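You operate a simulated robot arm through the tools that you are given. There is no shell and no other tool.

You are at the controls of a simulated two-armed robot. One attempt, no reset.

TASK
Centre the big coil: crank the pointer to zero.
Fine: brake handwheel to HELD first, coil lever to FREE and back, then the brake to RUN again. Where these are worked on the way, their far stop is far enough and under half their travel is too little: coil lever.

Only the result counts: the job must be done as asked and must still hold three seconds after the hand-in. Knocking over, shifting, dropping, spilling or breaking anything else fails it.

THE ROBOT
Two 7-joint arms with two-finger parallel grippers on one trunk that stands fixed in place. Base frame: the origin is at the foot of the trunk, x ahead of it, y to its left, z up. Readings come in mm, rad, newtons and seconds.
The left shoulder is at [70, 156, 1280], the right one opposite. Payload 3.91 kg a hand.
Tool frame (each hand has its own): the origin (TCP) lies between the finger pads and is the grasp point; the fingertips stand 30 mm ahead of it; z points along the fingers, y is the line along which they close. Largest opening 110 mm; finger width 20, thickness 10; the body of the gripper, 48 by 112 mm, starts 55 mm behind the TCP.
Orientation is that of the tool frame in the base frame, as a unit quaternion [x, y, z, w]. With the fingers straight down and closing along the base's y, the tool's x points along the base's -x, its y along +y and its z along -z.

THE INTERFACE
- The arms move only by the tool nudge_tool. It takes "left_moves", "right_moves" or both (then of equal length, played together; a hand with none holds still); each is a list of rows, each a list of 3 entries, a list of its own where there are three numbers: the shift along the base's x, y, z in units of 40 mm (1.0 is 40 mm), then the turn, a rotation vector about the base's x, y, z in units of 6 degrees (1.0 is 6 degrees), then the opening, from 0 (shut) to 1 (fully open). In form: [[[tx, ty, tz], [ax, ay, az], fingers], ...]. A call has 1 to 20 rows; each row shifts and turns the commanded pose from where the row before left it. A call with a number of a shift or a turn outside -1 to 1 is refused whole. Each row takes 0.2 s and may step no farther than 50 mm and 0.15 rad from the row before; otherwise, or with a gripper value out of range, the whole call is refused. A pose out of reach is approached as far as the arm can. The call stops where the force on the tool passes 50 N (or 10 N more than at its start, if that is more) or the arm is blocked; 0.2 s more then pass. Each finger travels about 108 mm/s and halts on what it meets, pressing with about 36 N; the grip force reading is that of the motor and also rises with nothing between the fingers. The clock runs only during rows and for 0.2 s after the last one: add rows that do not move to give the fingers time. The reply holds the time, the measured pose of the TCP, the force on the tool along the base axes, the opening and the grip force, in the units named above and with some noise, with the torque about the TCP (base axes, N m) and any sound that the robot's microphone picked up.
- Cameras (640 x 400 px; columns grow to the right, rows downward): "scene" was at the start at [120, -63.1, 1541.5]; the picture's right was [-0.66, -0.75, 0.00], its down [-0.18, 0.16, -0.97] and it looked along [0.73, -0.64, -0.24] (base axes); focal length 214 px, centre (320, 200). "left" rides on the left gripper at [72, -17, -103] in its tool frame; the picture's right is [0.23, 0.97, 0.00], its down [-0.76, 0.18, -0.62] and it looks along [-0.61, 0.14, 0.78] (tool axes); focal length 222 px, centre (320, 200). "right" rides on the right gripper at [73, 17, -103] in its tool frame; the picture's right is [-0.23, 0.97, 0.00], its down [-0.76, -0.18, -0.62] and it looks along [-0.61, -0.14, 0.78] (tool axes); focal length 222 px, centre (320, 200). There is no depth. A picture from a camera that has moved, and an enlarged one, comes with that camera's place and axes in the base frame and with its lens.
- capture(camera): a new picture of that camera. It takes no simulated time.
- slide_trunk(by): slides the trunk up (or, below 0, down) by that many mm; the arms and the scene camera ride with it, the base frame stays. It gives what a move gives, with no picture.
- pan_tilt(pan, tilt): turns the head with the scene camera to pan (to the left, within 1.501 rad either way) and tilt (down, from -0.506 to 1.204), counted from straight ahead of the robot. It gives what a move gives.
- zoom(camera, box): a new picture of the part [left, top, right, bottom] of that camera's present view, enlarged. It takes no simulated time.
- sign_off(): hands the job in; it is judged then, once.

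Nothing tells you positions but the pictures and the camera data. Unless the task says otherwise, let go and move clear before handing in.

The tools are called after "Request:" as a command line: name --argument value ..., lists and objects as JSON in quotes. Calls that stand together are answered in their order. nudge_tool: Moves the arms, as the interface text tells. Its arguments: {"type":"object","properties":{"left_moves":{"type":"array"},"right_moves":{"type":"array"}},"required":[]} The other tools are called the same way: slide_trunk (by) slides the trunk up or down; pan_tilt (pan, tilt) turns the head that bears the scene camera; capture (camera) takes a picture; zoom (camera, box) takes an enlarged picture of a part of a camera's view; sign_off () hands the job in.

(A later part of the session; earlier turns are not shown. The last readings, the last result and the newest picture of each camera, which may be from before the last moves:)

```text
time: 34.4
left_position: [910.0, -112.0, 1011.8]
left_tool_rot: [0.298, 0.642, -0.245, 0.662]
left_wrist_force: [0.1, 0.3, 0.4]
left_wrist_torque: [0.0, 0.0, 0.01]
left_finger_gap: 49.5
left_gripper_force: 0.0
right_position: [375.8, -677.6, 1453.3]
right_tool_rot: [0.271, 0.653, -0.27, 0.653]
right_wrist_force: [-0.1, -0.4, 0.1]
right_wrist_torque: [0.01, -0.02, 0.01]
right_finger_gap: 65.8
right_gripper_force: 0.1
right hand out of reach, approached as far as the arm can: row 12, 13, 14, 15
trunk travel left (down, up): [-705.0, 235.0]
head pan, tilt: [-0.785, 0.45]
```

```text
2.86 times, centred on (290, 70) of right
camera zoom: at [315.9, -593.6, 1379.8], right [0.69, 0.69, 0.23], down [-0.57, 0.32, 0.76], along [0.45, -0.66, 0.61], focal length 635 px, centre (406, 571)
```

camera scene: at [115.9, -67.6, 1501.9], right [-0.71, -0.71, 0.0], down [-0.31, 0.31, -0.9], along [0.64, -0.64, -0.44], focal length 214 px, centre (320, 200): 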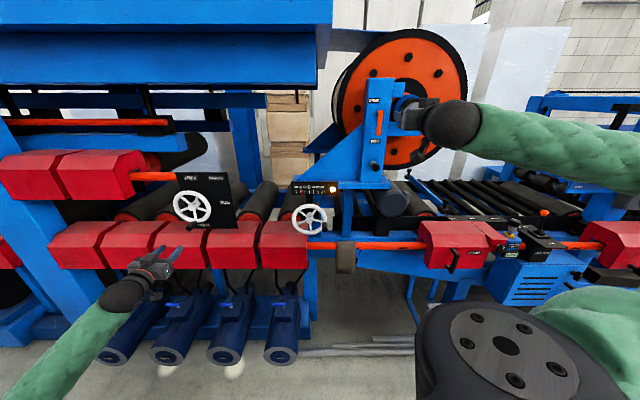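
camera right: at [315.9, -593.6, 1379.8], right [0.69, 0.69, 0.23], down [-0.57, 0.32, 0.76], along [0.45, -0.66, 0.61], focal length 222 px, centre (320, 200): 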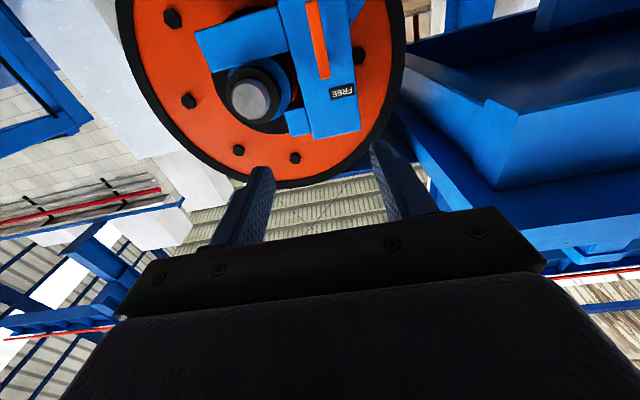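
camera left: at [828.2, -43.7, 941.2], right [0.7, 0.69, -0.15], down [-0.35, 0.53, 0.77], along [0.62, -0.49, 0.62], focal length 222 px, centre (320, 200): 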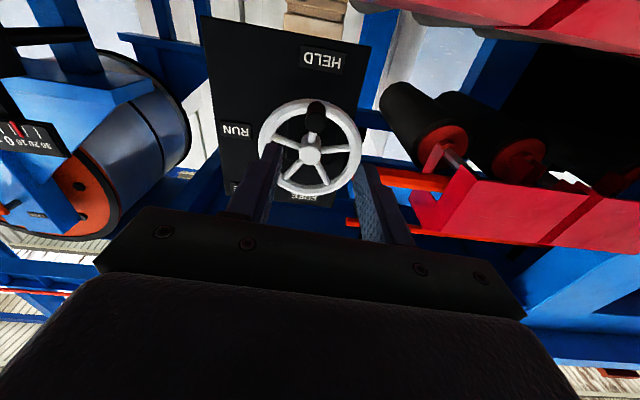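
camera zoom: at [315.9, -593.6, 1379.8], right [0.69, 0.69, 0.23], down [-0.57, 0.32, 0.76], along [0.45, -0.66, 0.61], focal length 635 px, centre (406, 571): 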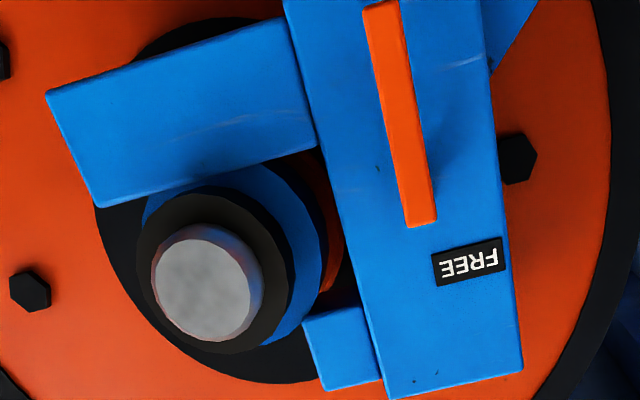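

The lever is a flat orange bar hanging from a pin at about z=1440, at r≈203, f≈1033, with the column face at f≈1078. I'll move the right hand to a pre-grasp in front of its lower half.

Request:
nudge_tool --right_moves '[[[0.663, -0.604, -0.283], [0, 0, 0], 0.5], [[0.663, -0.604, -0.283], [0, 0, 0], 0.5], [[0.663, -0.604, -0.283], [0, 0, 0], 0.5], [[0.663, -0.604, -0.283], [0, 0, 0], 0.5], [[0.663, -0.604, -0.283], [0, 0, 0], 0.5], [[0.663, -0.604, -0.283], [0, 0, 0], 0.5], [[0, 0, 0], [0, 0, 0], 0.5]]'

Request:
capture --camera "right"

Request:
zoom --camera "scene" --box '[340, 70, 420, 190]'

```text
time: 36.2
left_position: [910.7, -109.6, 1012.0]
left_tool_rot: [0.299, 0.642, -0.246, 0.662]
left_wrist_force: [0.3, -0.2, -0.3]
left_wrist_torque: [-0.02, -0.01, -0.03]
left_finger_gap: 49.6
left_gripper_force: 0.0
right_position: [545.7, -821.8, 1352.7]
right_tool_rot: [0.262, 0.674, -0.279, 0.631]
right_wrist_force: [-0.3, -0.8, -0.5]
right_wrist_torque: [-0.05, -0.02, 0.02]
right_finger_gap: 55.1
right_gripper_force: 0.0
trunk travel left (down, up): [-705.0, 235.0]
head pan, tilt: [-0.785, 0.45]
stopped in row 7 (right hand): the arm was blocked; the commanded pose is now the measured one
```

```text
taken
camera right: at [480.0, -736.4, 1283.9], right [0.7, 0.69, 0.18], down [-0.51, 0.32, 0.8], along [0.49, -0.65, 0.58], focal length 222 px, centre (320, 200)
```

right: 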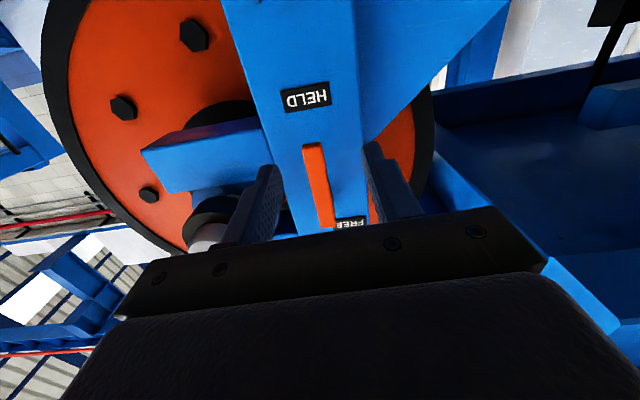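

```text
3.33 times, centred on (380, 130) of scene
camera zoom: at [116.0, -67.4, 1501.9], right [-0.71, -0.71, 0.0], down [-0.31, 0.31, -0.9], along [0.64, -0.64, -0.44], focal length 715 px, centre (120, 433)
```

zoom: 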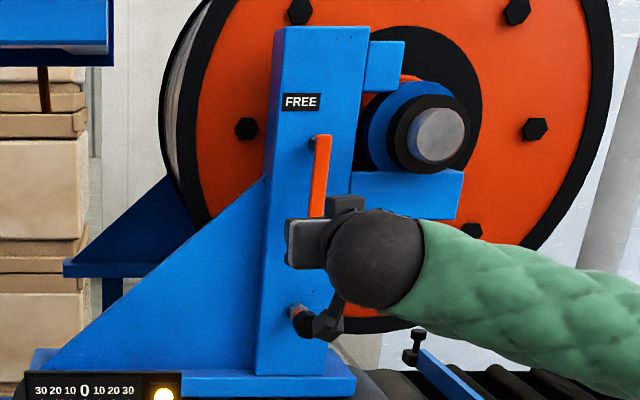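

The right arm reports it was blocked with no force at the tool, so perhaps an arm link is touching something or a joint limit is reached. I'll look at the arm itself.

Request:
pan_tilt --pan -1.2 --tilt 0.6

Request:
capture --camera "scene"

```text
time: 37.1
left_position: [909.6, -107.9, 1014.4]
left_tool_rot: [0.298, 0.642, -0.245, 0.663]
left_wrist_force: [-0.8, -0.7, -0.1]
left_wrist_torque: [-0.05, -0.01, -0.03]
left_finger_gap: 49.5
left_gripper_force: 0.0
right_position: [543.9, -819.9, 1354.3]
right_tool_rot: [0.262, 0.673, -0.28, 0.632]
right_wrist_force: [-0.4, -0.4, 0.3]
right_wrist_torque: [-0.02, -0.02, -0.03]
right_finger_gap: 55.0
right_gripper_force: 0.1
trunk travel left (down, up): [-705.0, 235.0]
head pan, tilt: [-1.201, 0.6]
```

```text
taken
camera scene: at [81.7, -83.2, 1488.6], right [-0.93, -0.36, 0.0], down [-0.2, 0.53, -0.83], along [0.3, -0.77, -0.56], focal length 214 px, centre (320, 200)
```

scene: 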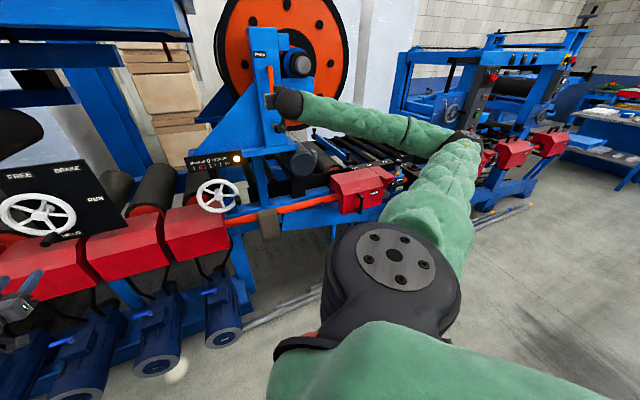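

Request:
zoom --camera "scene" --box '[320, 90, 580, 250]'

Request:
pan_tilt --pan -1.45 --tilt 0.3

Request:
capture --camera "scene"

```text
2.46 times, centred on (450, 170) of scene
camera zoom: at [81.7, -83.2, 1488.6], right [-0.93, -0.36, 0.0], down [-0.2, 0.53, -0.83], along [0.3, -0.77, -0.56], focal length 528 px, centre (0, 274)
```

zoom: 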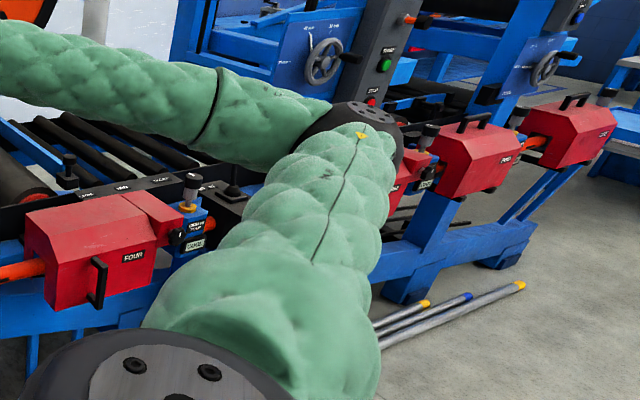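

```text
time: 37.9
left_position: [909.0, -109.7, 1012.8]
left_tool_rot: [0.299, 0.642, -0.246, 0.662]
left_wrist_force: [0.2, 0.0, 0.4]
left_wrist_torque: [0.0, 0.0, -0.02]
left_finger_gap: 49.6
left_gripper_force: 0.0
right_position: [543.7, -820.5, 1354.1]
right_tool_rot: [0.262, 0.674, -0.28, 0.631]
right_wrist_force: [0.6, 0.3, -0.5]
right_wrist_torque: [0.04, -0.01, -0.02]
right_finger_gap: 55.0
right_gripper_force: 0.1
trunk travel left (down, up): [-705.0, 235.0]
head pan, tilt: [-1.45, 0.3]
```

```text
taken
camera scene: at [61.4, -94.2, 1515.8], right [-0.99, -0.12, 0.0], down [-0.04, 0.29, -0.95], along [0.12, -0.95, -0.3], focal length 214 px, centre (320, 200)
```

scene: 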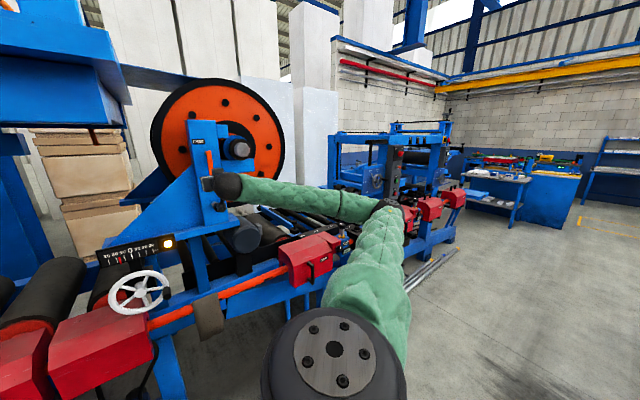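

The elbow sits well out in front of the machine, clear of its controls, so this looks like an arm tracking/limit problem rather than contact. I'll try a small corrective lift and pitch.

Request:
nudge_tool --right_moves '[[[0, 0, 0.25], [0, -0.2, 0], 0.5], [[0, 0, 0.25], [0, -0.2, 0], 0.5], [[0, 0, 0.25], [0, -0.2, 0], 0.5], [[0, 0, 0], [0, 0, 0], 0.5]]'

Request:
capture --camera "right"

```text
time: 38.9
left_position: [909.0, -108.9, 1013.0]
left_tool_rot: [0.299, 0.642, -0.246, 0.662]
left_wrist_force: [-0.1, -0.1, 0.5]
left_wrist_torque: [0.03, 0.03, 0.02]
left_finger_gap: 49.3
left_gripper_force: 0.1
right_position: [543.2, -820.6, 1384.7]
right_tool_rot: [0.271, 0.653, -0.271, 0.653]
right_wrist_force: [-0.3, -0.7, -0.3]
right_wrist_torque: [0.0, 0.0, 0.01]
right_finger_gap: 54.9
right_gripper_force: 0.1
trunk travel left (down, up): [-705.0, 235.0]
head pan, tilt: [-1.45, 0.3]
```

```text
taken
camera right: at [482.6, -735.4, 1311.4], right [0.69, 0.69, 0.23], down [-0.56, 0.32, 0.76], along [0.45, -0.65, 0.61], focal length 222 px, centre (320, 200)
```

right: 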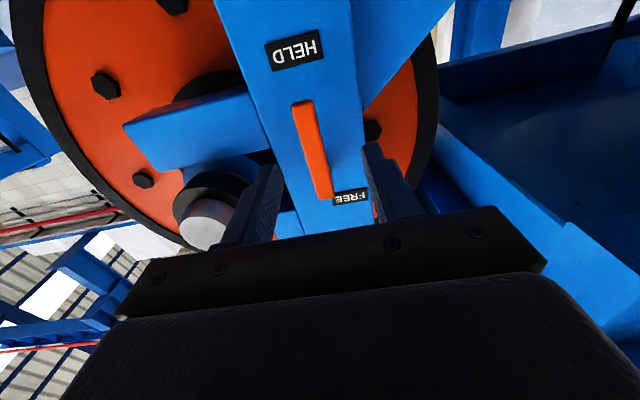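

The pose is now as intended and the lever lies between the fingers. I'll advance onto it and close.

Request:
nudge_tool --right_moves '[[[0.09, 0.09, -0.1], [0, 0, 0], 0.5], [[-0.21, -0.21, -0.1], [0, 0, 0], 0.5], [[0.58, -0.58, 0], [0, 0, 0], 0.5], [[0.58, -0.58, 0], [0, 0, 0], 0.5], [[0, 0, 0], [0, 0, 0], 0.5]]'

Request:
capture --camera "right"

```text
time: 40.1
left_position: [908.8, -108.7, 1014.7]
left_tool_rot: [0.299, 0.641, -0.245, 0.663]
left_wrist_force: [-0.3, 0.7, -0.4]
left_wrist_torque: [-0.02, 0.0, 0.01]
left_finger_gap: 49.4
left_gripper_force: 0.1
right_position: [584.7, -871.0, 1378.8]
right_tool_rot: [0.27, 0.658, -0.267, 0.65]
right_wrist_force: [-0.7, 0.5, 0.2]
right_wrist_torque: [-0.02, 0.0, 0.0]
right_finger_gap: 55.0
right_gripper_force: 0.0
right hand out of reach, approached as far as the arm can: row 1
trunk travel left (down, up): [-705.0, 235.0]
head pan, tilt: [-1.45, 0.3]
```

```text
taken
camera right: at [523.3, -787.2, 1306.7], right [0.69, 0.69, 0.23], down [-0.56, 0.31, 0.77], along [0.46, -0.65, 0.6], focal length 222 px, centre (320, 200)
```

right: 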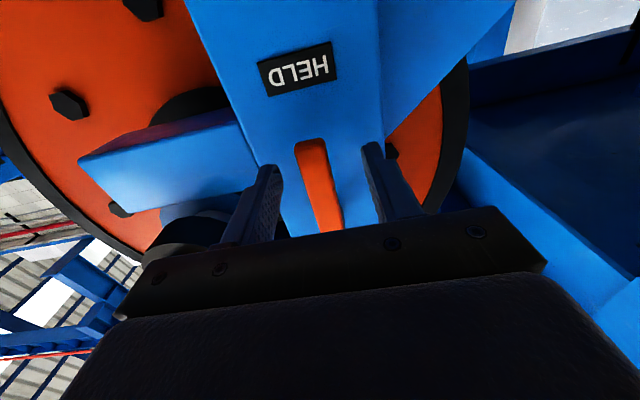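

Request:
nudge_tool --right_moves '[[[0, 0, 0], [0, 0, 0], 0.2], [[0, 0, 0], [0, 0, 0], 0], [[0, 0, 0], [0, 0, 0], 0], [[0, 0, 0], [0, 0, 0], 0], [[0, 0, 0], [0, 0, 0], 0]]'

Request:
capture --camera "right"

```text
time: 41.3
left_position: [909.4, -110.0, 1013.4]
left_tool_rot: [0.298, 0.642, -0.245, 0.662]
left_wrist_force: [-0.2, 0.4, 0.0]
left_wrist_torque: [-0.01, -0.01, 0.01]
left_finger_gap: 49.4
left_gripper_force: 0.2
right_position: [584.9, -873.1, 1377.7]
right_tool_rot: [0.271, 0.657, -0.269, 0.651]
right_wrist_force: [-0.8, -10.5, 5.9]
right_wrist_torque: [0.49, -0.24, -0.44]
right_finger_gap: 17.6
right_gripper_force: 45.0
trunk travel left (down, up): [-705.0, 235.0]
head pan, tilt: [-1.45, 0.3]
```

```text
taken
camera right: at [523.2, -788.6, 1305.9], right [0.69, 0.69, 0.23], down [-0.56, 0.31, 0.77], along [0.46, -0.66, 0.6], focal length 222 px, centre (320, 200)
```

right: 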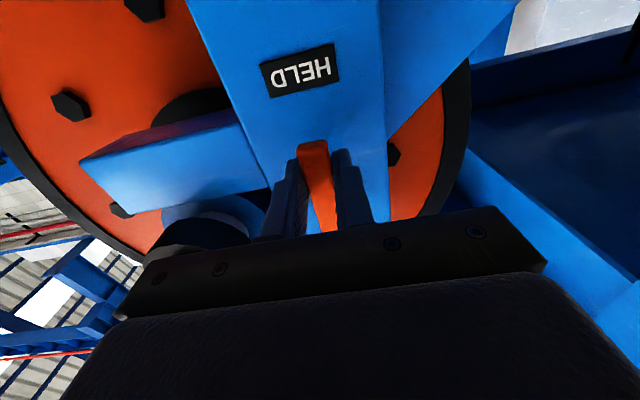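

The lever is gripped (17.6 mm wide). I'll test a small clockwise swing, bottom end toward the left, to find how it moves.

Request:
nudge_tool --right_moves '[[[0.143, 0.143, 0.0133], [0.884, -0.884, 0], 0], [[0.1406, 0.1406, 0.0395], [0.884, -0.884, 0], 0]]'

Request:
capture --camera "right"

```text
time: 41.9
left_position: [909.6, -109.3, 1011.3]
left_tool_rot: [0.299, 0.642, -0.246, 0.662]
left_wrist_force: [-0.5, -0.3, 0.3]
left_wrist_torque: [0.03, -0.05, 0.0]
left_finger_gap: 49.5
left_gripper_force: 0.1
right_position: [595.1, -861.1, 1380.9]
right_tool_rot: [0.355, 0.619, -0.18, 0.677]
right_wrist_force: [1.0, 12.3, -30.7]
right_wrist_torque: [-0.41, 0.84, 1.0]
right_finger_gap: 18.4
right_gripper_force: 45.4
right hand out of reach, approached as far as the arm can: row 1
trunk travel left (down, up): [-705.0, 235.0]
head pan, tilt: [-1.45, 0.3]
```

```text
taken
camera right: at [546.9, -764.4, 1316.0], right [0.63, 0.62, 0.47], down [-0.69, 0.17, 0.7], along [0.36, -0.77, 0.54], focal length 222 px, centre (320, 200)
```

right: 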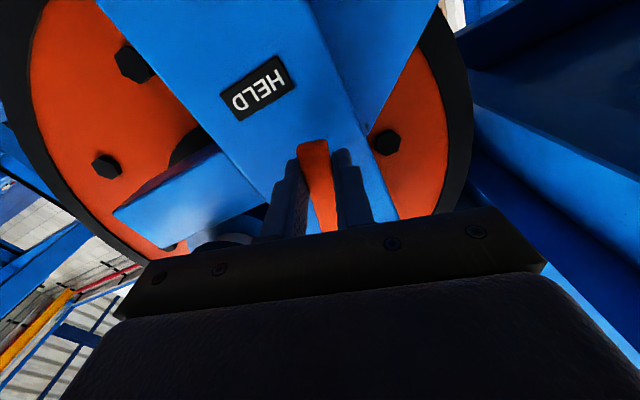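

It swings clockwise readily. I'll continue the arc.

Request:
nudge_tool --right_moves '[[[0.1358, 0.1358, 0.04], [0.884, -0.884, 0], 0], [[0.1286, 0.1286, 0.0897], [0.884, -0.884, 0], 0], [[0.1192, 0.1192, 0.1127], [0.884, -0.884, 0], 0], [[0.1078, 0.1078, 0.1337], [0.884, -0.884, 0], 0]]'

Request:
capture --camera "right"

```text
time: 42.9
left_position: [906.0, -114.3, 1017.6]
left_tool_rot: [0.299, 0.641, -0.246, 0.663]
left_wrist_force: [0.0, -0.6, 1.4]
left_wrist_torque: [-0.01, 0.0, -0.02]
left_finger_gap: 49.7
left_gripper_force: 0.0
right_position: [604.2, -849.5, 1407.4]
right_tool_rot: [0.503, 0.496, -0.001, 0.708]
right_wrist_force: [-11.0, -25.6, 17.8]
right_wrist_torque: [-0.07, -0.32, -0.06]
right_finger_gap: 17.6
right_gripper_force: 45.2
right hand out of reach, approached as far as the arm can: row 1
trunk travel left (down, up): [-705.0, 235.0]
head pan, tilt: [-1.45, 0.3]
```

```text
taken
camera right: at [578.3, -731.1, 1368.6], right [0.37, 0.37, 0.85], down [-0.91, -0.02, 0.41], along [0.17, -0.93, 0.33], focal length 222 px, centre (320, 200)
```

right: 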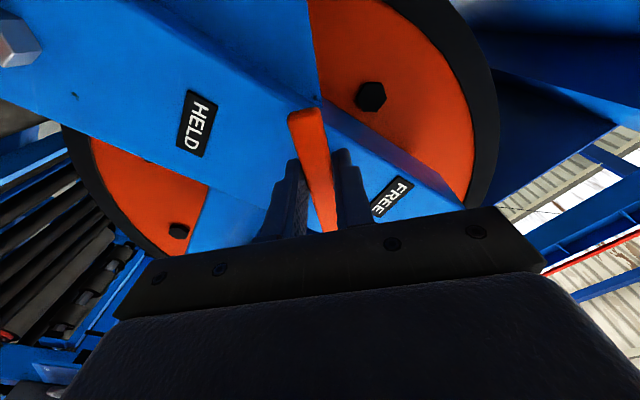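

The lever is at about 45° and still moving freely, though the hand crept toward the pin. I'll carry on up to 90° with corrected arc points.

Request:
nudge_tool --right_moves '[[[0, 0, 0], [0, 0, 0], 0], [[0.122, 0.122, 0.095], [0.884, -0.884, 0], 0], [[0.122, 0.122, 0.095], [0.884, -0.884, 0], 0], [[0.044, 0.044, 0.15], [0.884, -0.884, 0], 0], [[0.044, 0.044, 0.15], [0.884, -0.884, 0], 0]]'

Request:
capture --camera "right"

```text
time: 44.1
left_position: [905.5, -110.6, 1015.3]
left_tool_rot: [0.299, 0.641, -0.245, 0.663]
left_wrist_force: [0.0, 0.2, 0.6]
left_wrist_torque: [0.01, -0.01, 0.0]
left_finger_gap: 49.5
left_gripper_force: 0.0
right_position: [621.3, -829.4, 1423.7]
right_tool_rot: [0.612, 0.353, 0.183, 0.683]
right_wrist_force: [-14.7, -21.8, 24.0]
right_wrist_torque: [-0.93, 0.33, -0.52]
right_finger_gap: 17.9
right_gripper_force: 45.0
trunk travel left (down, up): [-705.0, 235.0]
head pan, tilt: [-1.45, 0.3]
```

```text
taken
camera right: at [601.7, -705.1, 1420.7], right [0.02, 0.02, 1.0], down [-0.99, -0.11, 0.02], along [0.11, -0.99, 0.02], focal length 222 px, centre (320, 200)
```

right: 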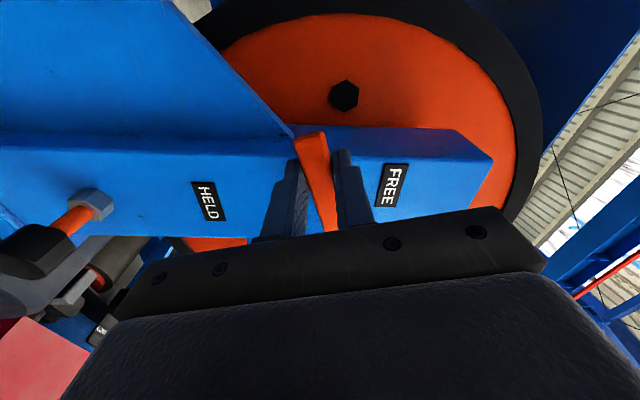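

Request:
nudge_tool --right_moves '[[[0, 0, 0], [0, 0, 0], 0], [[0.018, 0.018, 0.2], [0.884, -0.884, 0], 0], [[0.01, 0.01, 0.2], [0.884, -0.884, 0], 0], [[-0.01, -0.01, 0.19], [0.884, -0.884, 0], 0], [[-0.02, -0.02, 0.19], [0.884, -0.884, 0], 0]]'

Request:
capture --camera "right"

```text
time: 45.3
left_position: [908.3, -110.4, 1014.5]
left_tool_rot: [0.299, 0.641, -0.246, 0.662]
left_wrist_force: [-0.7, 0.4, 1.0]
left_wrist_torque: [0.05, 0.01, 0.03]
left_finger_gap: 49.7
left_gripper_force: 0.0
right_position: [627.2, -829.0, 1439.9]
right_tool_rot: [0.684, 0.205, 0.335, 0.615]
right_wrist_force: [-20.6, 0.4, -19.5]
right_wrist_torque: [-0.98, 0.65, -1.25]
right_finger_gap: 22.3
right_gripper_force: 45.6
trunk travel left (down, up): [-705.0, 235.0]
head pan, tilt: [-1.45, 0.3]
stopped in row 5 (right hand): the force on the tool passed its limit at 72 N (the readings are from after the stop); the commanded pose is now the measured one
```

```text
taken
camera right: at [603.0, -709.4, 1473.3], right [-0.29, -0.31, 0.91], down [-0.95, -0.06, -0.32], along [0.15, -0.95, -0.28], focal length 222 px, centre (320, 200)
```

right: 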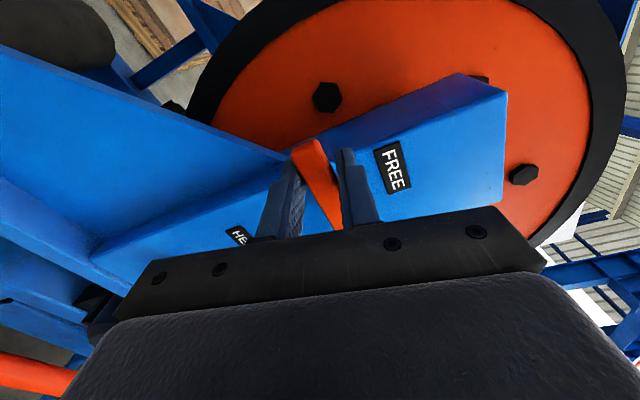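

The lever resisted hard at about horizontal (90°), which looks like its far stop. I'll check it from the scene camera.

Request:
pan_tilt --pan -0.95 --tilt 0.2

Request:
capture --camera "scene"

Request:
zoom --camera "scene" --box '[280, 120, 440, 260]'

```text
time: 46.2
left_position: [907.6, -111.2, 1014.5]
left_tool_rot: [0.299, 0.642, -0.245, 0.663]
left_wrist_force: [0.0, 0.5, -0.3]
left_wrist_torque: [0.0, 0.03, 0.03]
left_finger_gap: 49.6
left_gripper_force: 0.1
right_position: [625.9, -830.2, 1440.3]
right_tool_rot: [0.683, 0.204, 0.337, 0.614]
right_wrist_force: [-29.3, 6.4, -36.5]
right_wrist_torque: [-0.81, 0.88, -0.74]
right_finger_gap: 22.2
right_gripper_force: 45.3
trunk travel left (down, up): [-705.0, 235.0]
head pan, tilt: [-0.949, 0.201]
```

```text
taken
camera scene: at [102.7, -79.7, 1524.9], right [-0.81, -0.58, 0.0], down [-0.12, 0.16, -0.98], along [0.57, -0.8, -0.2], focal length 214 px, centre (320, 200)
```

scene: 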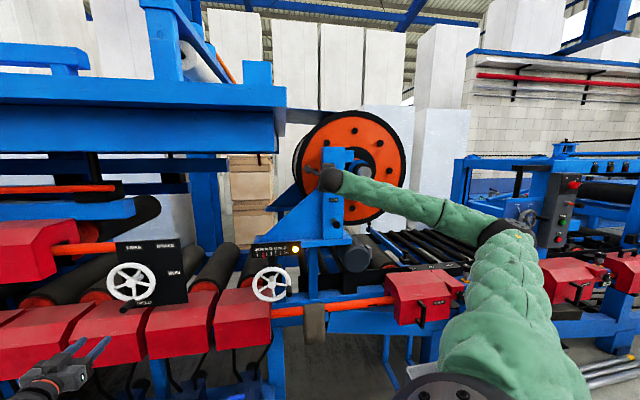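

```text
2.86 times, centred on (360, 190) of scene
camera zoom: at [102.7, -79.7, 1524.9], right [-0.81, -0.58, 0.0], down [-0.12, 0.16, -0.98], along [0.57, -0.8, -0.2], focal length 613 px, centre (206, 229)
```

zoom: 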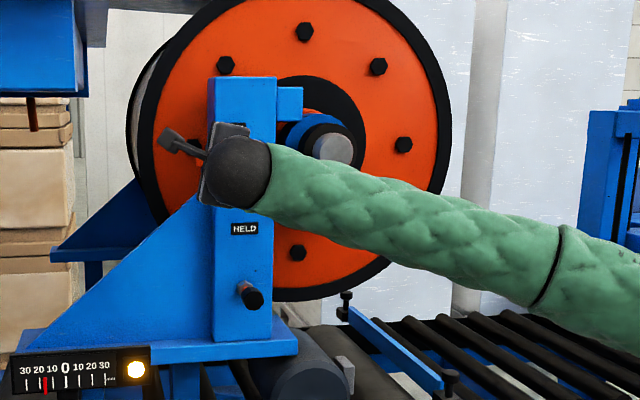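

I'll release the lever gently and back off to see where it rests.

Request:
nudge_tool --right_moves '[[[0, 0, 0], [0, 0, 0], 0.4], [[0, 0, 0], [0, 0, 0], 0.5], [[0, 0, 0], [0, 0, 0], 0.5], [[-0.6, 0.6, 0], [0, 0, 0], 0.5], [[-0.7, 0.7, 0], [0, 0, 0], 0.5], [[-0.7, 0.7, 0], [0, 0, 0], 0.5], [[-0.7, 0.7, 0], [0, 0, 0], 0.5]]'

Request:
capture --camera "right"

Request:
zoom --camera "scene" --box '[280, 120, 440, 260]'

```text
time: 47.8
left_position: [908.1, -107.9, 1014.8]
left_tool_rot: [0.298, 0.641, -0.246, 0.663]
left_wrist_force: [0.0, 0.5, 0.9]
left_wrist_torque: [0.03, 0.01, 0.03]
left_finger_gap: 49.4
left_gripper_force: 0.0
right_position: [521.6, -717.0, 1445.0]
right_tool_rot: [0.682, 0.204, 0.338, 0.616]
right_wrist_force: [-0.4, 0.2, -0.8]
right_wrist_torque: [0.02, -0.02, 0.01]
right_finger_gap: 55.0
right_gripper_force: 0.2
trunk travel left (down, up): [-705.0, 235.0]
head pan, tilt: [-0.949, 0.201]
```

```text
taken
camera right: at [496.4, -597.5, 1477.3], right [-0.29, -0.31, 0.9], down [-0.94, -0.06, -0.32], along [0.16, -0.95, -0.28], focal length 222 px, centre (320, 200)
```

right: 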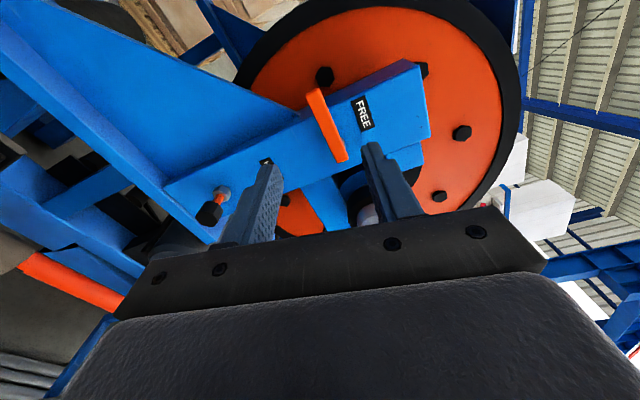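

```text
2.86 times, centred on (360, 190) of scene
camera zoom: at [102.6, -75.9, 1525.4], right [-0.81, -0.58, 0.0], down [-0.12, 0.16, -0.98], along [0.57, -0.8, -0.2], focal length 613 px, centre (206, 229)
```

zoom: 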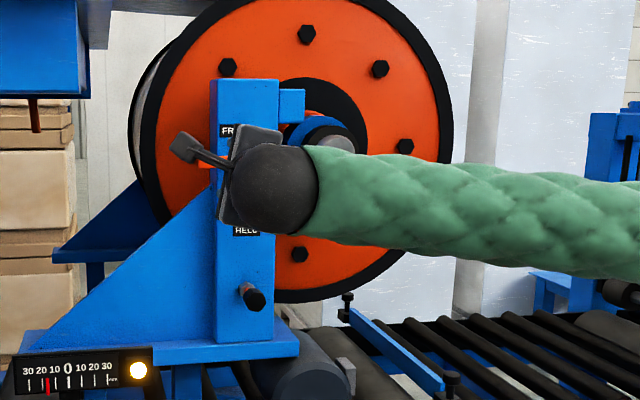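

The lever stays horizontal at its stop beside FREE. Now I'll retract the right hand, level its roll and lower it to in front of the crank handle.

Request:
nudge_tool --right_moves '[[[-0.8, 0.8, 0], [0, 0, 0], 0.6], [[-0.8, 0.8, 0], [0, 0, 0], 0.6], [[-0.8, 0.8, 0], [0, 0, 0], 0.6], [[0, 0, 0], [-0.757, 0.664, -0.03], 0.6], [[0, 0, 0], [-0.757, 0.664, -0.03], 0.6]]'

Request:
nudge_tool --right_moves '[[[0.221, 0.221, -0.927], [0, 0, 0], 0.6], [[0.221, 0.221, -0.927], [0, 0, 0], 0.6], [[0.221, 0.221, -0.927], [0, 0, 0], 0.6], [[0.221, 0.221, -0.927], [0, 0, 0], 0.6], [[0.221, 0.221, -0.927], [0, 0, 0], 0.6], [[0.221, 0.221, -0.927], [0, 0, 0], 0.6], [[0.221, 0.221, -0.927], [0, 0, 0], 0.6], [[0.221, 0.221, -0.927], [0, 0, 0], 0.6], [[0.221, 0.221, -0.927], [0, 0, 0], 0.6], [[0.221, 0.221, -0.927], [0, 0, 0], 0.6], [[0.221, 0.221, -0.927], [0, 0, 0], 0.6], [[0.221, 0.221, -0.927], [0, 0, 0], 0.6]]'

Request:
capture --camera "right"

Request:
capture --camera "scene"

```text
time: 49.0
left_position: [909.3, -109.5, 1014.1]
left_tool_rot: [0.299, 0.642, -0.246, 0.662]
left_wrist_force: [0.6, 0.6, 0.4]
left_wrist_torque: [0.02, -0.02, -0.02]
left_finger_gap: 49.5
left_gripper_force: 0.0
right_position: [434.7, -634.7, 1452.1]
right_tool_rot: [0.655, 0.27, 0.27, 0.652]
right_wrist_force: [-0.2, 0.9, 0.0]
right_wrist_torque: [0.02, 0.01, 0.0]
right_finger_gap: 65.9
right_gripper_force: 0.0
right hand out of reach, approached as far as the arm can: row 3
trunk travel left (down, up): [-705.0, 235.0]
head pan, tilt: [-0.949, 0.201]
```

```text
time: 51.6
left_position: [910.8, -106.2, 1011.1]
left_tool_rot: [0.298, 0.642, -0.246, 0.662]
left_wrist_force: [0.7, 0.5, 0.1]
left_wrist_torque: [-0.02, -0.02, -0.04]
left_finger_gap: 49.4
left_gripper_force: 0.1
right_position: [534.2, -587.8, 1301.3]
right_tool_rot: [0.659, 0.26, 0.259, 0.657]
right_wrist_force: [0.2, 0.9, 0.3]
right_wrist_torque: [0.0, 0.0, -0.06]
right_finger_gap: 66.0
right_gripper_force: 0.1
right hand out of reach, approached as far as the arm can: row 1, 2, 3, 4, 5, 6, 7, 8, 9, 10, 11, 12
trunk travel left (down, up): [-705.0, 235.0]
head pan, tilt: [-0.949, 0.201]
```

```text
taken
camera right: at [518.3, -463.2, 1318.2], right [-0.16, -0.16, 0.97], down [-0.98, -0.06, -0.17], along [0.09, -0.99, -0.14], focal length 222 px, centre (320, 200)
```

right: 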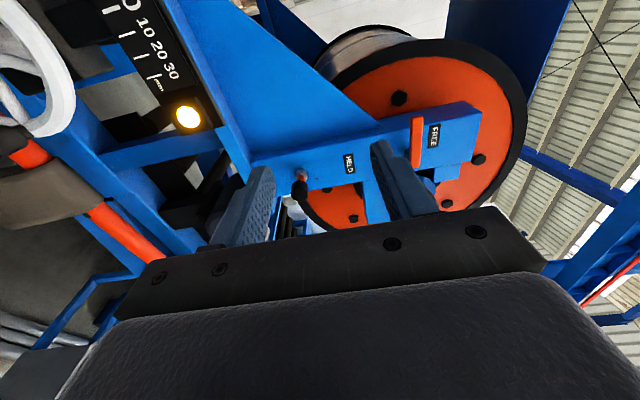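

```text
taken
camera scene: at [106.9, -72.7, 1525.2], right [-0.81, -0.58, 0.0], down [-0.12, 0.16, -0.98], along [0.57, -0.8, -0.2], focal length 214 px, centre (320, 200)
```

scene: 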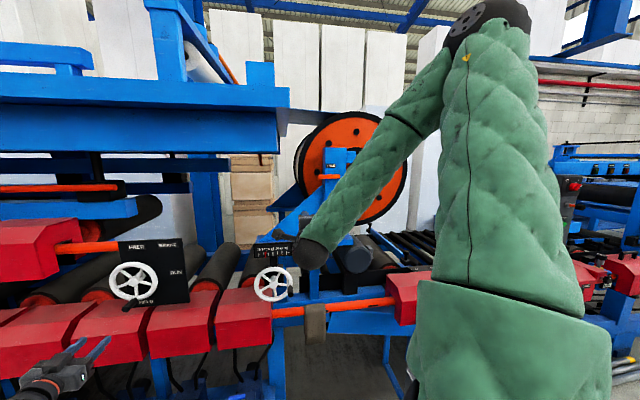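

The arm was too folded there, so it stopped short. Moving lower and slightly further out should free it, so I'll step down toward the crank.

Request:
nudge_tool --right_moves '[[[0.1, 0.1, -0.9], [0, 0, 0], 0.6], [[0.1, 0.1, -0.9], [0, 0, 0], 0.6], [[0.1, 0.1, -0.9], [0, 0, 0], 0.6], [[0.1, 0.1, -0.9], [0, 0, 0], 0.6], [[0.1, 0.1, -0.9], [0, 0, 0], 0.6], [[0, 0, 0], [0, 0, 0], 0.6]]'

Request:
capture --camera "right"

Request:
capture --camera "scene"

```text
time: 53.0
left_position: [909.4, -110.6, 1013.1]
left_tool_rot: [0.298, 0.642, -0.245, 0.662]
left_wrist_force: [0.2, 0.6, -0.9]
left_wrist_torque: [0.02, 0.0, 0.05]
left_finger_gap: 49.4
left_gripper_force: 0.0
right_position: [532.0, -592.5, 1300.8]
right_tool_rot: [0.66, 0.259, 0.259, 0.657]
right_wrist_force: [-0.8, 0.3, 0.4]
right_wrist_torque: [-0.04, -0.01, 0.0]
right_finger_gap: 65.8
right_gripper_force: 0.1
right hand out of reach, approached as far as the arm can: row 1, 2, 3, 4, 5
trunk travel left (down, up): [-705.0, 235.0]
head pan, tilt: [-0.949, 0.201]
```

```text
taken
camera right: at [516.0, -467.2, 1318.0], right [-0.16, -0.16, 0.97], down [-0.98, -0.06, -0.18], along [0.09, -0.99, -0.15], focal length 222 px, centre (320, 200)
```

right: 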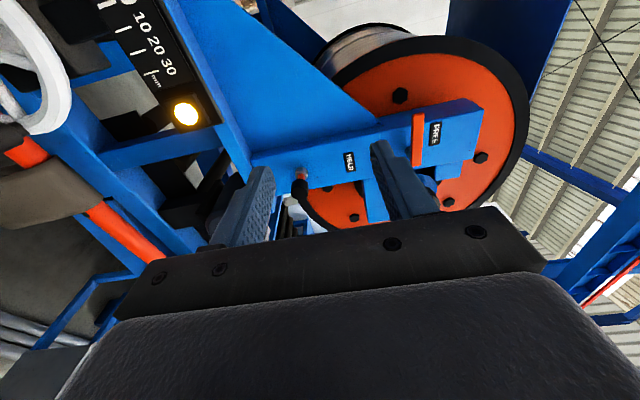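

```text
taken
camera scene: at [104.2, -77.2, 1525.2], right [-0.81, -0.58, 0.0], down [-0.12, 0.16, -0.98], along [0.57, -0.8, -0.2], focal length 214 px, centre (320, 200)
```

scene: 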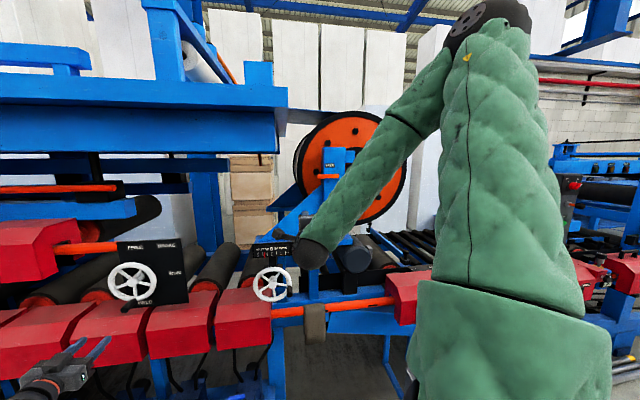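

The right arm can't get lower in this posture. The left arm reaches the crank more naturally, so I'll park the right hand back near the lever and use the left hand for cranking.

Request:
nudge_tool --right_moves '[[[-0.06, -0.78, 0.9], [0, 0, 0], 0.6], [[-0.06, -0.78, 0.9], [0, 0, 0], 0.6], [[-0.06, -0.78, 0.9], [0, 0, 0], 0.6], [[-0.06, -0.78, 0.9], [0, 0, 0], 0.6], [[0, 0, 0], [0, 0, 0], 0.6]]'

Request:
capture --camera "scene"

Request:
capture --camera "right"

```text
time: 54.2
left_position: [909.7, -108.2, 1012.2]
left_tool_rot: [0.297, 0.642, -0.246, 0.662]
left_wrist_force: [0.0, 0.2, -0.7]
left_wrist_torque: [-0.04, 0.0, -0.03]
left_finger_gap: 49.6
left_gripper_force: 0.1
right_position: [537.2, -687.6, 1440.3]
right_tool_rot: [0.654, 0.271, 0.27, 0.653]
right_wrist_force: [0.3, 1.0, 0.5]
right_wrist_torque: [-0.03, 0.02, -0.03]
right_finger_gap: 65.9
right_gripper_force: 0.2
right hand out of reach, approached as far as the arm can: row 1
trunk travel left (down, up): [-705.0, 235.0]
head pan, tilt: [-0.949, 0.201]
```

```text
taken
camera scene: at [105.2, -76.1, 1525.1], right [-0.81, -0.58, 0.0], down [-0.12, 0.16, -0.98], along [0.57, -0.8, -0.2], focal length 214 px, centre (320, 200)
```

scene: 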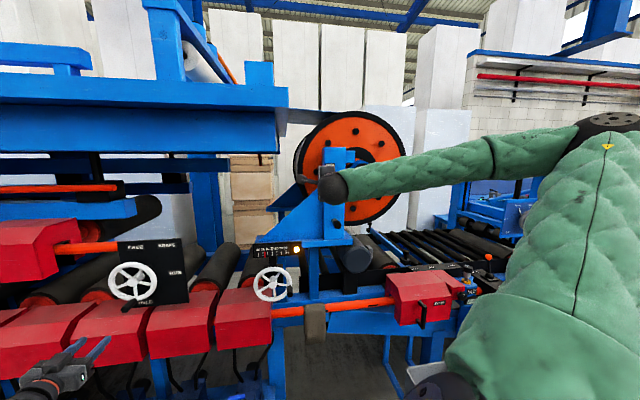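

```text
taken
camera right: at [516.2, -564.6, 1457.1], right [-0.16, -0.16, 0.97], down [-0.98, -0.1, -0.18], along [0.12, -0.98, -0.14], focal length 222 px, centre (320, 200)
```

right: 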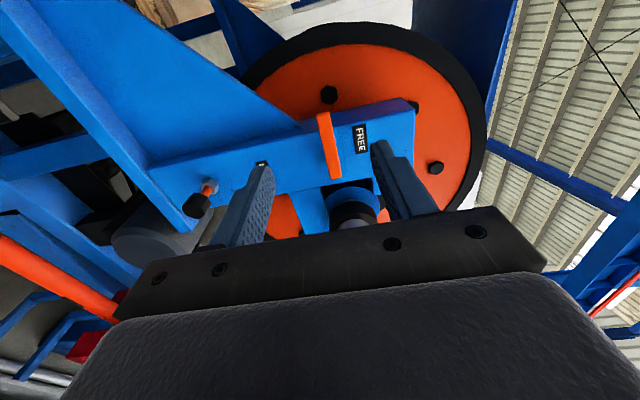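

The lever is clearly horizontal at FREE and the right hand is parked clear. Now I'll carry the left hand across in front of the machine to the crank.

Request:
nudge_tool --left_moves '[[[-0.2, 0.2, 0], [-0.53, 0.53, 0], 0.6], [[-0.744, -0.891, 0.0], [0, 0, 0], 0.6], [[-0.744, -0.891, 0.0], [0, 0, 0], 0.6], [[-0.744, -0.891, 0.0], [0, 0, 0], 0.6], [[-0.744, -0.891, 0.0], [0, 0, 0], 0.6], [[-0.744, -0.891, 0.0], [0, 0, 0], 0.6], [[-0.744, -0.891, 0.0], [0, 0, 0], 0.6]]'

Request:
pan_tilt --pan -0.8 --tilt 0.6

Request:
capture --camera "scene"

Request:
capture --camera "left"

```text
time: 55.8
left_position: [778.9, -246.5, 1005.5]
left_tool_rot: [0.282, 0.651, -0.287, 0.643]
left_wrist_force: [-0.2, -0.2, 0.0]
left_wrist_torque: [-0.01, -0.01, 0.0]
left_finger_gap: 66.1
left_gripper_force: 0.0
left hand out of reach, approached as far as the arm can: row 5, 6, 7
right_position: [534.7, -690.8, 1440.9]
right_tool_rot: [0.654, 0.27, 0.27, 0.653]
right_wrist_force: [-0.5, -0.4, 0.2]
right_wrist_torque: [0.01, 0.0, 0.01]
right_finger_gap: 65.9
right_gripper_force: 0.0
trunk travel left (down, up): [-705.0, 235.0]
head pan, tilt: [-0.949, 0.201]
```

```text
time: 56.7
left_position: [779.7, -245.2, 1005.7]
left_tool_rot: [0.282, 0.651, -0.286, 0.644]
left_wrist_force: [0.0, 0.2, -0.2]
left_wrist_torque: [-0.01, 0.02, 0.02]
left_finger_gap: 66.1
left_gripper_force: 0.1
right_position: [536.4, -690.0, 1440.2]
right_tool_rot: [0.654, 0.27, 0.27, 0.653]
right_wrist_force: [0.3, 0.9, -0.1]
right_wrist_torque: [-0.01, 0.03, -0.02]
right_finger_gap: 66.2
right_gripper_force: 0.0
trunk travel left (down, up): [-705.0, 235.0]
head pan, tilt: [-0.799, 0.6]
```

```text
taken
camera scene: at [111.5, -65.0, 1488.5], right [-0.72, -0.7, 0.0], down [-0.39, 0.4, -0.83], along [0.58, -0.59, -0.56], focal length 214 px, centre (320, 200)
```

scene: 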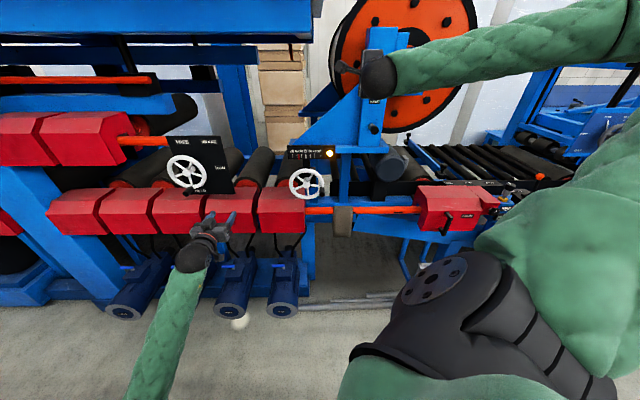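

```text
taken
camera left: at [696.8, -181.1, 934.1], right [0.71, 0.66, -0.24], down [-0.28, 0.58, 0.76], along [0.64, -0.48, 0.6], focal length 222 px, centre (320, 200)
```

left: 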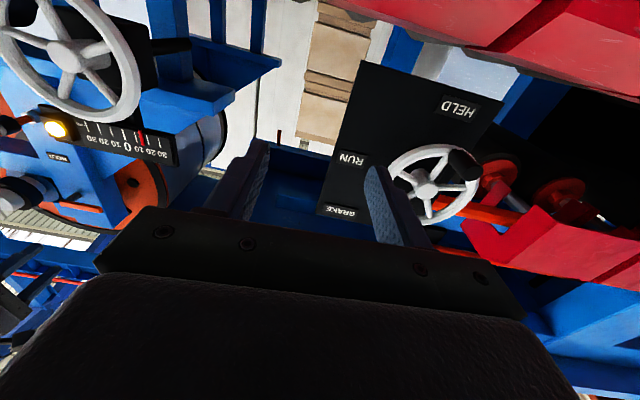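

The left arm hits a limit at this roll. Rolling it back toward the earlier comfortable orientation should free it, so I'll roll −90° and then continue toward the crank.

Request:
nudge_tool --left_moves '[[[0, 0, 0], [-0.9642, 0.9642, 0], 0.6], [[0, 0, 0], [-0.9642, 0.9642, 0], 0.6], [[0, 0, 0], [-0.9642, 0.9642, 0], 0.6], [[0, 0, 0], [-0.9642, 0.9642, 0], 0.6], [[0, 0, 0], [-0.9642, 0.9642, 0], 0.6], [[0, 0, 0], [-0.9642, 0.9642, 0], 0.6], [[0, 0, 0], [-0.9642, 0.9642, 0], 0.6], [[0, 0, 0], [-0.9642, 0.9642, 0], 0.6], [[0, 0, 0], [-0.9642, 0.9642, 0], 0.6], [[0, 0, 0], [-0.9642, 0.9642, 0], 0.6], [[0, 0, 0], [-0.9642, 0.9642, 0], 0.6]]'

Request:
nudge_tool --left_moves '[[[-0.744, -0.891, 0.0], [0, 0, 0], 0.6], [[-0.744, -0.891, 0.0], [0, 0, 0], 0.6], [[-0.744, -0.891, 0.0], [0, 0, 0], 0.6]]'

Request:
capture --camera "scene"

```text
time: 59.1
left_position: [780.8, -246.1, 1007.1]
left_tool_rot: [0.271, -0.652, 0.655, -0.27]
left_wrist_force: [-0.2, 0.4, 0.2]
left_wrist_torque: [-0.01, -0.03, 0.06]
left_finger_gap: 65.9
left_gripper_force: 0.0
right_position: [534.9, -689.6, 1441.4]
right_tool_rot: [0.654, 0.27, 0.27, 0.653]
right_wrist_force: [0.2, 0.1, 0.3]
right_wrist_torque: [-0.04, -0.04, 0.03]
right_finger_gap: 66.1
right_gripper_force: 0.0
trunk travel left (down, up): [-705.0, 235.0]
head pan, tilt: [-0.799, 0.6]
```

```text
time: 59.8
left_position: [787.2, -223.2, 995.1]
left_tool_rot: [-0.21, 0.689, -0.588, 0.368]
left_wrist_force: [-0.6, -0.2, 0.2]
left_wrist_torque: [0.0, 0.04, -0.02]
left_finger_gap: 65.8
left_gripper_force: 0.1
left hand out of reach, approached as far as the arm can: row 3
right_position: [537.1, -686.8, 1441.0]
right_tool_rot: [0.654, 0.271, 0.271, 0.653]
right_wrist_force: [0.4, 0.9, -0.7]
right_wrist_torque: [0.02, -0.02, 0.0]
right_finger_gap: 65.8
right_gripper_force: 0.0
trunk travel left (down, up): [-705.0, 235.0]
head pan, tilt: [-0.799, 0.6]
stopped in row 3 (left hand): the arm was blocked; the commanded pose is now the measured one
```

```text
taken
camera scene: at [112.6, -63.3, 1488.5], right [-0.72, -0.7, 0.0], down [-0.4, 0.4, -0.82], along [0.58, -0.59, -0.57], focal length 214 px, centre (320, 200)
```

scene: 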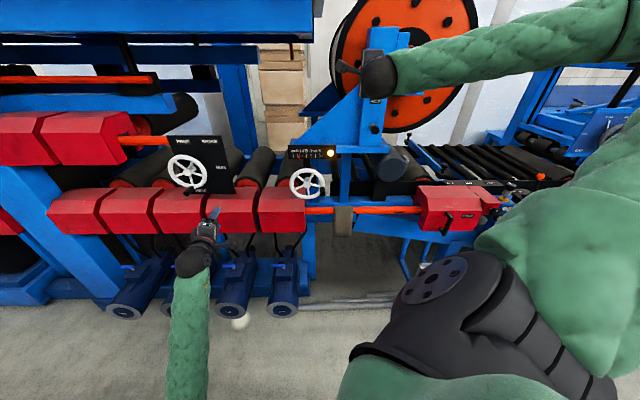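

The left arm jams at close range too. A better idea is to use the right hand pointing straight down over the crank handle, its natural working posture. There is about 90 mm clearance to the shelf and scale. I'll rotate the right hand to tool-down now.

Request:
nudge_tool --right_moves '[[[0, 0, -0.2], [0, 0.9606, 0.6791], 0.6], [[0, 0, -0.2], [0, 0.9606, 0.6791], 0.6], [[0, 0, -0.2], [0, 0.9606, 0.6791], 0.6], [[0, 0, -0.2], [0, 0.9606, 0.6791], 0.6], [[0, 0, -0.2], [0, 0.9606, 0.6791], 0.6], [[0, 0, -0.2], [0, 0.9606, 0.6791], 0.6], [[0, 0, -0.2], [0, 0.9606, 0.6791], 0.6], [[0, 0, -0.2], [0, 0.9606, 0.6791], 0.6], [[0, 0, -0.2], [0, 0.9606, 0.6791], 0.6]]'

Request:
capture --camera "scene"

```text
time: 61.8
left_position: [785.9, -226.1, 994.1]
left_tool_rot: [-0.209, 0.69, -0.588, 0.367]
left_wrist_force: [0.2, -0.2, -0.4]
left_wrist_torque: [0.02, 0.0, 0.0]
left_finger_gap: 65.8
left_gripper_force: 0.1
right_position: [536.0, -691.2, 1367.0]
right_tool_rot: [0.59, 0.71, 0.147, 0.356]
right_wrist_force: [0.6, 0.1, -0.8]
right_wrist_torque: [0.01, -0.02, 0.0]
right_finger_gap: 65.9
right_gripper_force: 0.0
trunk travel left (down, up): [-705.0, 235.0]
head pan, tilt: [-0.799, 0.6]
```

```text
taken
camera scene: at [112.0, -66.1, 1488.3], right [-0.72, -0.7, 0.0], down [-0.39, 0.41, -0.82], along [0.57, -0.59, -0.57], focal length 214 px, centre (320, 200)
```

scene: 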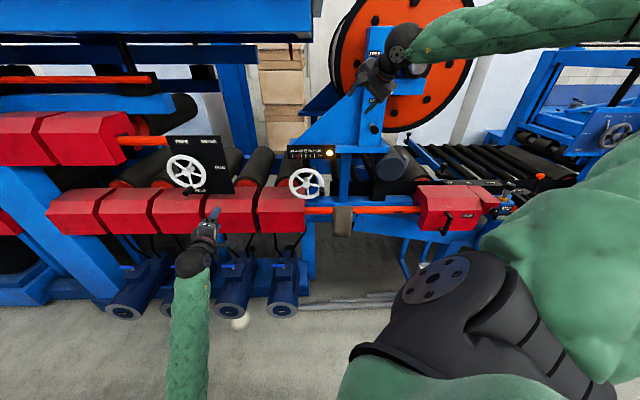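

Going well with no limits hit. I'll finish the rotation.

Request:
nudge_tool --right_moves '[[[0, 0, -0.2], [0, 0.9606, 0.6791], 0.6], [[0, 0, -0.2], [0, 0.9606, 0.6791], 0.6], [[0, 0, -0.2], [0, 0.9606, 0.6791], 0.6], [[0, 0, -0.2], [0, 0.9606, 0.6791], 0.6], [[0, 0, -0.2], [0, 0.9606, 0.6791], 0.6], [[0, 0, -0.2], [0, 0.9606, 0.6791], 0.6], [[0, 0, -0.2], [0, 0.9606, 0.6791], 0.6], [[0, 0, -0.2], [0, 0.9606, 0.6791], 0.6]]'

Request:
capture --camera "scene"

Request:
capture --camera "right"

```text
time: 63.6
left_position: [786.3, -225.8, 992.5]
left_tool_rot: [-0.209, 0.69, -0.587, 0.367]
left_wrist_force: [-0.1, 0.3, 0.6]
left_wrist_torque: [-0.01, 0.02, -0.02]
left_finger_gap: 66.2
left_gripper_force: 0.0
right_position: [537.3, -691.1, 1304.4]
right_tool_rot: [0.383, 0.924, -0.001, 0.0]
right_wrist_force: [-0.2, -0.7, 0.0]
right_wrist_torque: [0.02, 0.01, -0.01]
right_finger_gap: 65.8
right_gripper_force: 0.0
trunk travel left (down, up): [-705.0, 235.0]
head pan, tilt: [-0.799, 0.6]
```

```text
taken
camera scene: at [112.8, -65.3, 1488.3], right [-0.72, -0.7, 0.0], down [-0.39, 0.41, -0.82], along [0.57, -0.59, -0.57], focal length 214 px, centre (320, 200)
```

scene: 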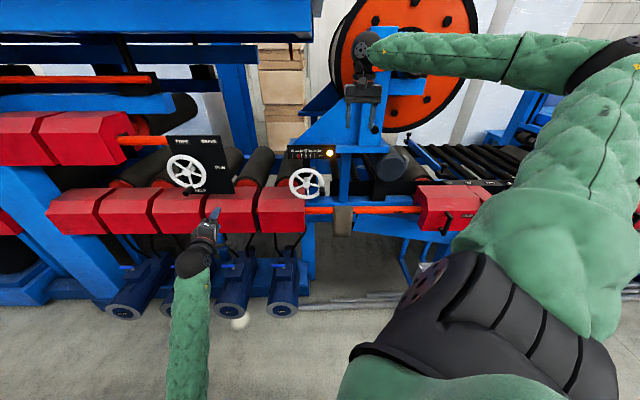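

```text
taken
camera right: at [498.7, -628.4, 1406.5], right [0.85, 0.53, 0.0], down [0.41, -0.66, 0.62], along [0.33, -0.53, -0.78], focal length 222 px, centre (320, 200)
```

right: 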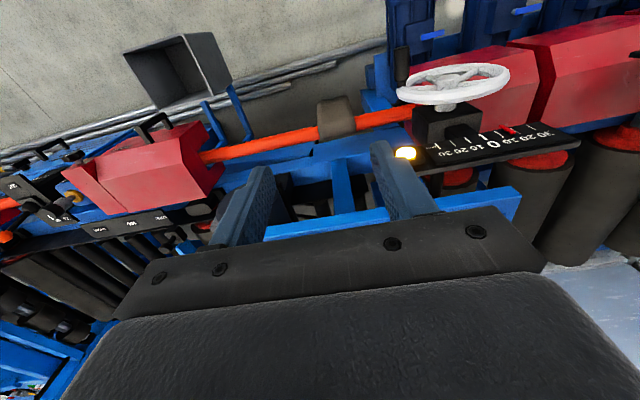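

The hand now points straight down and sees the crank wheel and scale from above. I'll move over the handle, staying above it.

Request:
nudge_tool --right_moves '[[[0.535, 0.535, -0.9], [0, 0, 0], 0.6], [[0.535, 0.535, -0.9], [0, 0, 0], 0.6], [[0.535, 0.535, -0.9], [0, 0, 0], 0.6], [[0.535, 0.535, -0.9], [0, 0, 0], 0.6], [[0, 0, 0], [0, 0, 0], 0.6]]'

Request:
capture --camera "right"

Request:
capture --camera "scene"

```text
time: 64.8
left_position: [784.7, -226.4, 993.2]
left_tool_rot: [-0.21, 0.689, -0.588, 0.368]
left_wrist_force: [1.0, 0.4, -0.6]
left_wrist_torque: [-0.01, 0.01, 0.01]
left_finger_gap: 66.0
left_gripper_force: 0.1
right_position: [618.5, -605.0, 1159.7]
right_tool_rot: [0.383, 0.924, 0.0, 0.002]
right_wrist_force: [0.0, -0.5, 0.1]
right_wrist_torque: [0.05, -0.02, -0.03]
right_finger_gap: 66.0
right_gripper_force: 0.2
trunk travel left (down, up): [-705.0, 235.0]
head pan, tilt: [-0.799, 0.6]
```

```text
taken
camera right: at [580.6, -542.1, 1261.8], right [0.85, 0.53, 0.0], down [0.41, -0.66, 0.63], along [0.33, -0.53, -0.78], focal length 222 px, centre (320, 200)
```

right: 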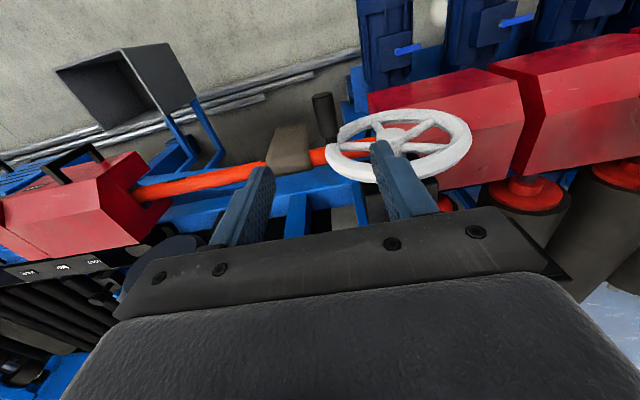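

```text
taken
camera scene: at [110.1, -65.3, 1488.6], right [-0.72, -0.7, 0.0], down [-0.39, 0.41, -0.83], along [0.58, -0.59, -0.56], focal length 214 px, centre (320, 200)
```

scene: 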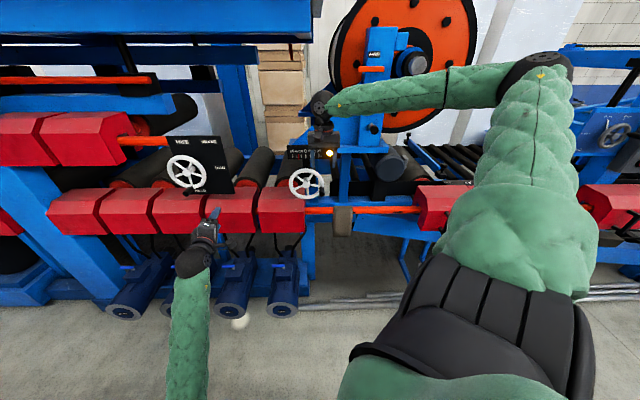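

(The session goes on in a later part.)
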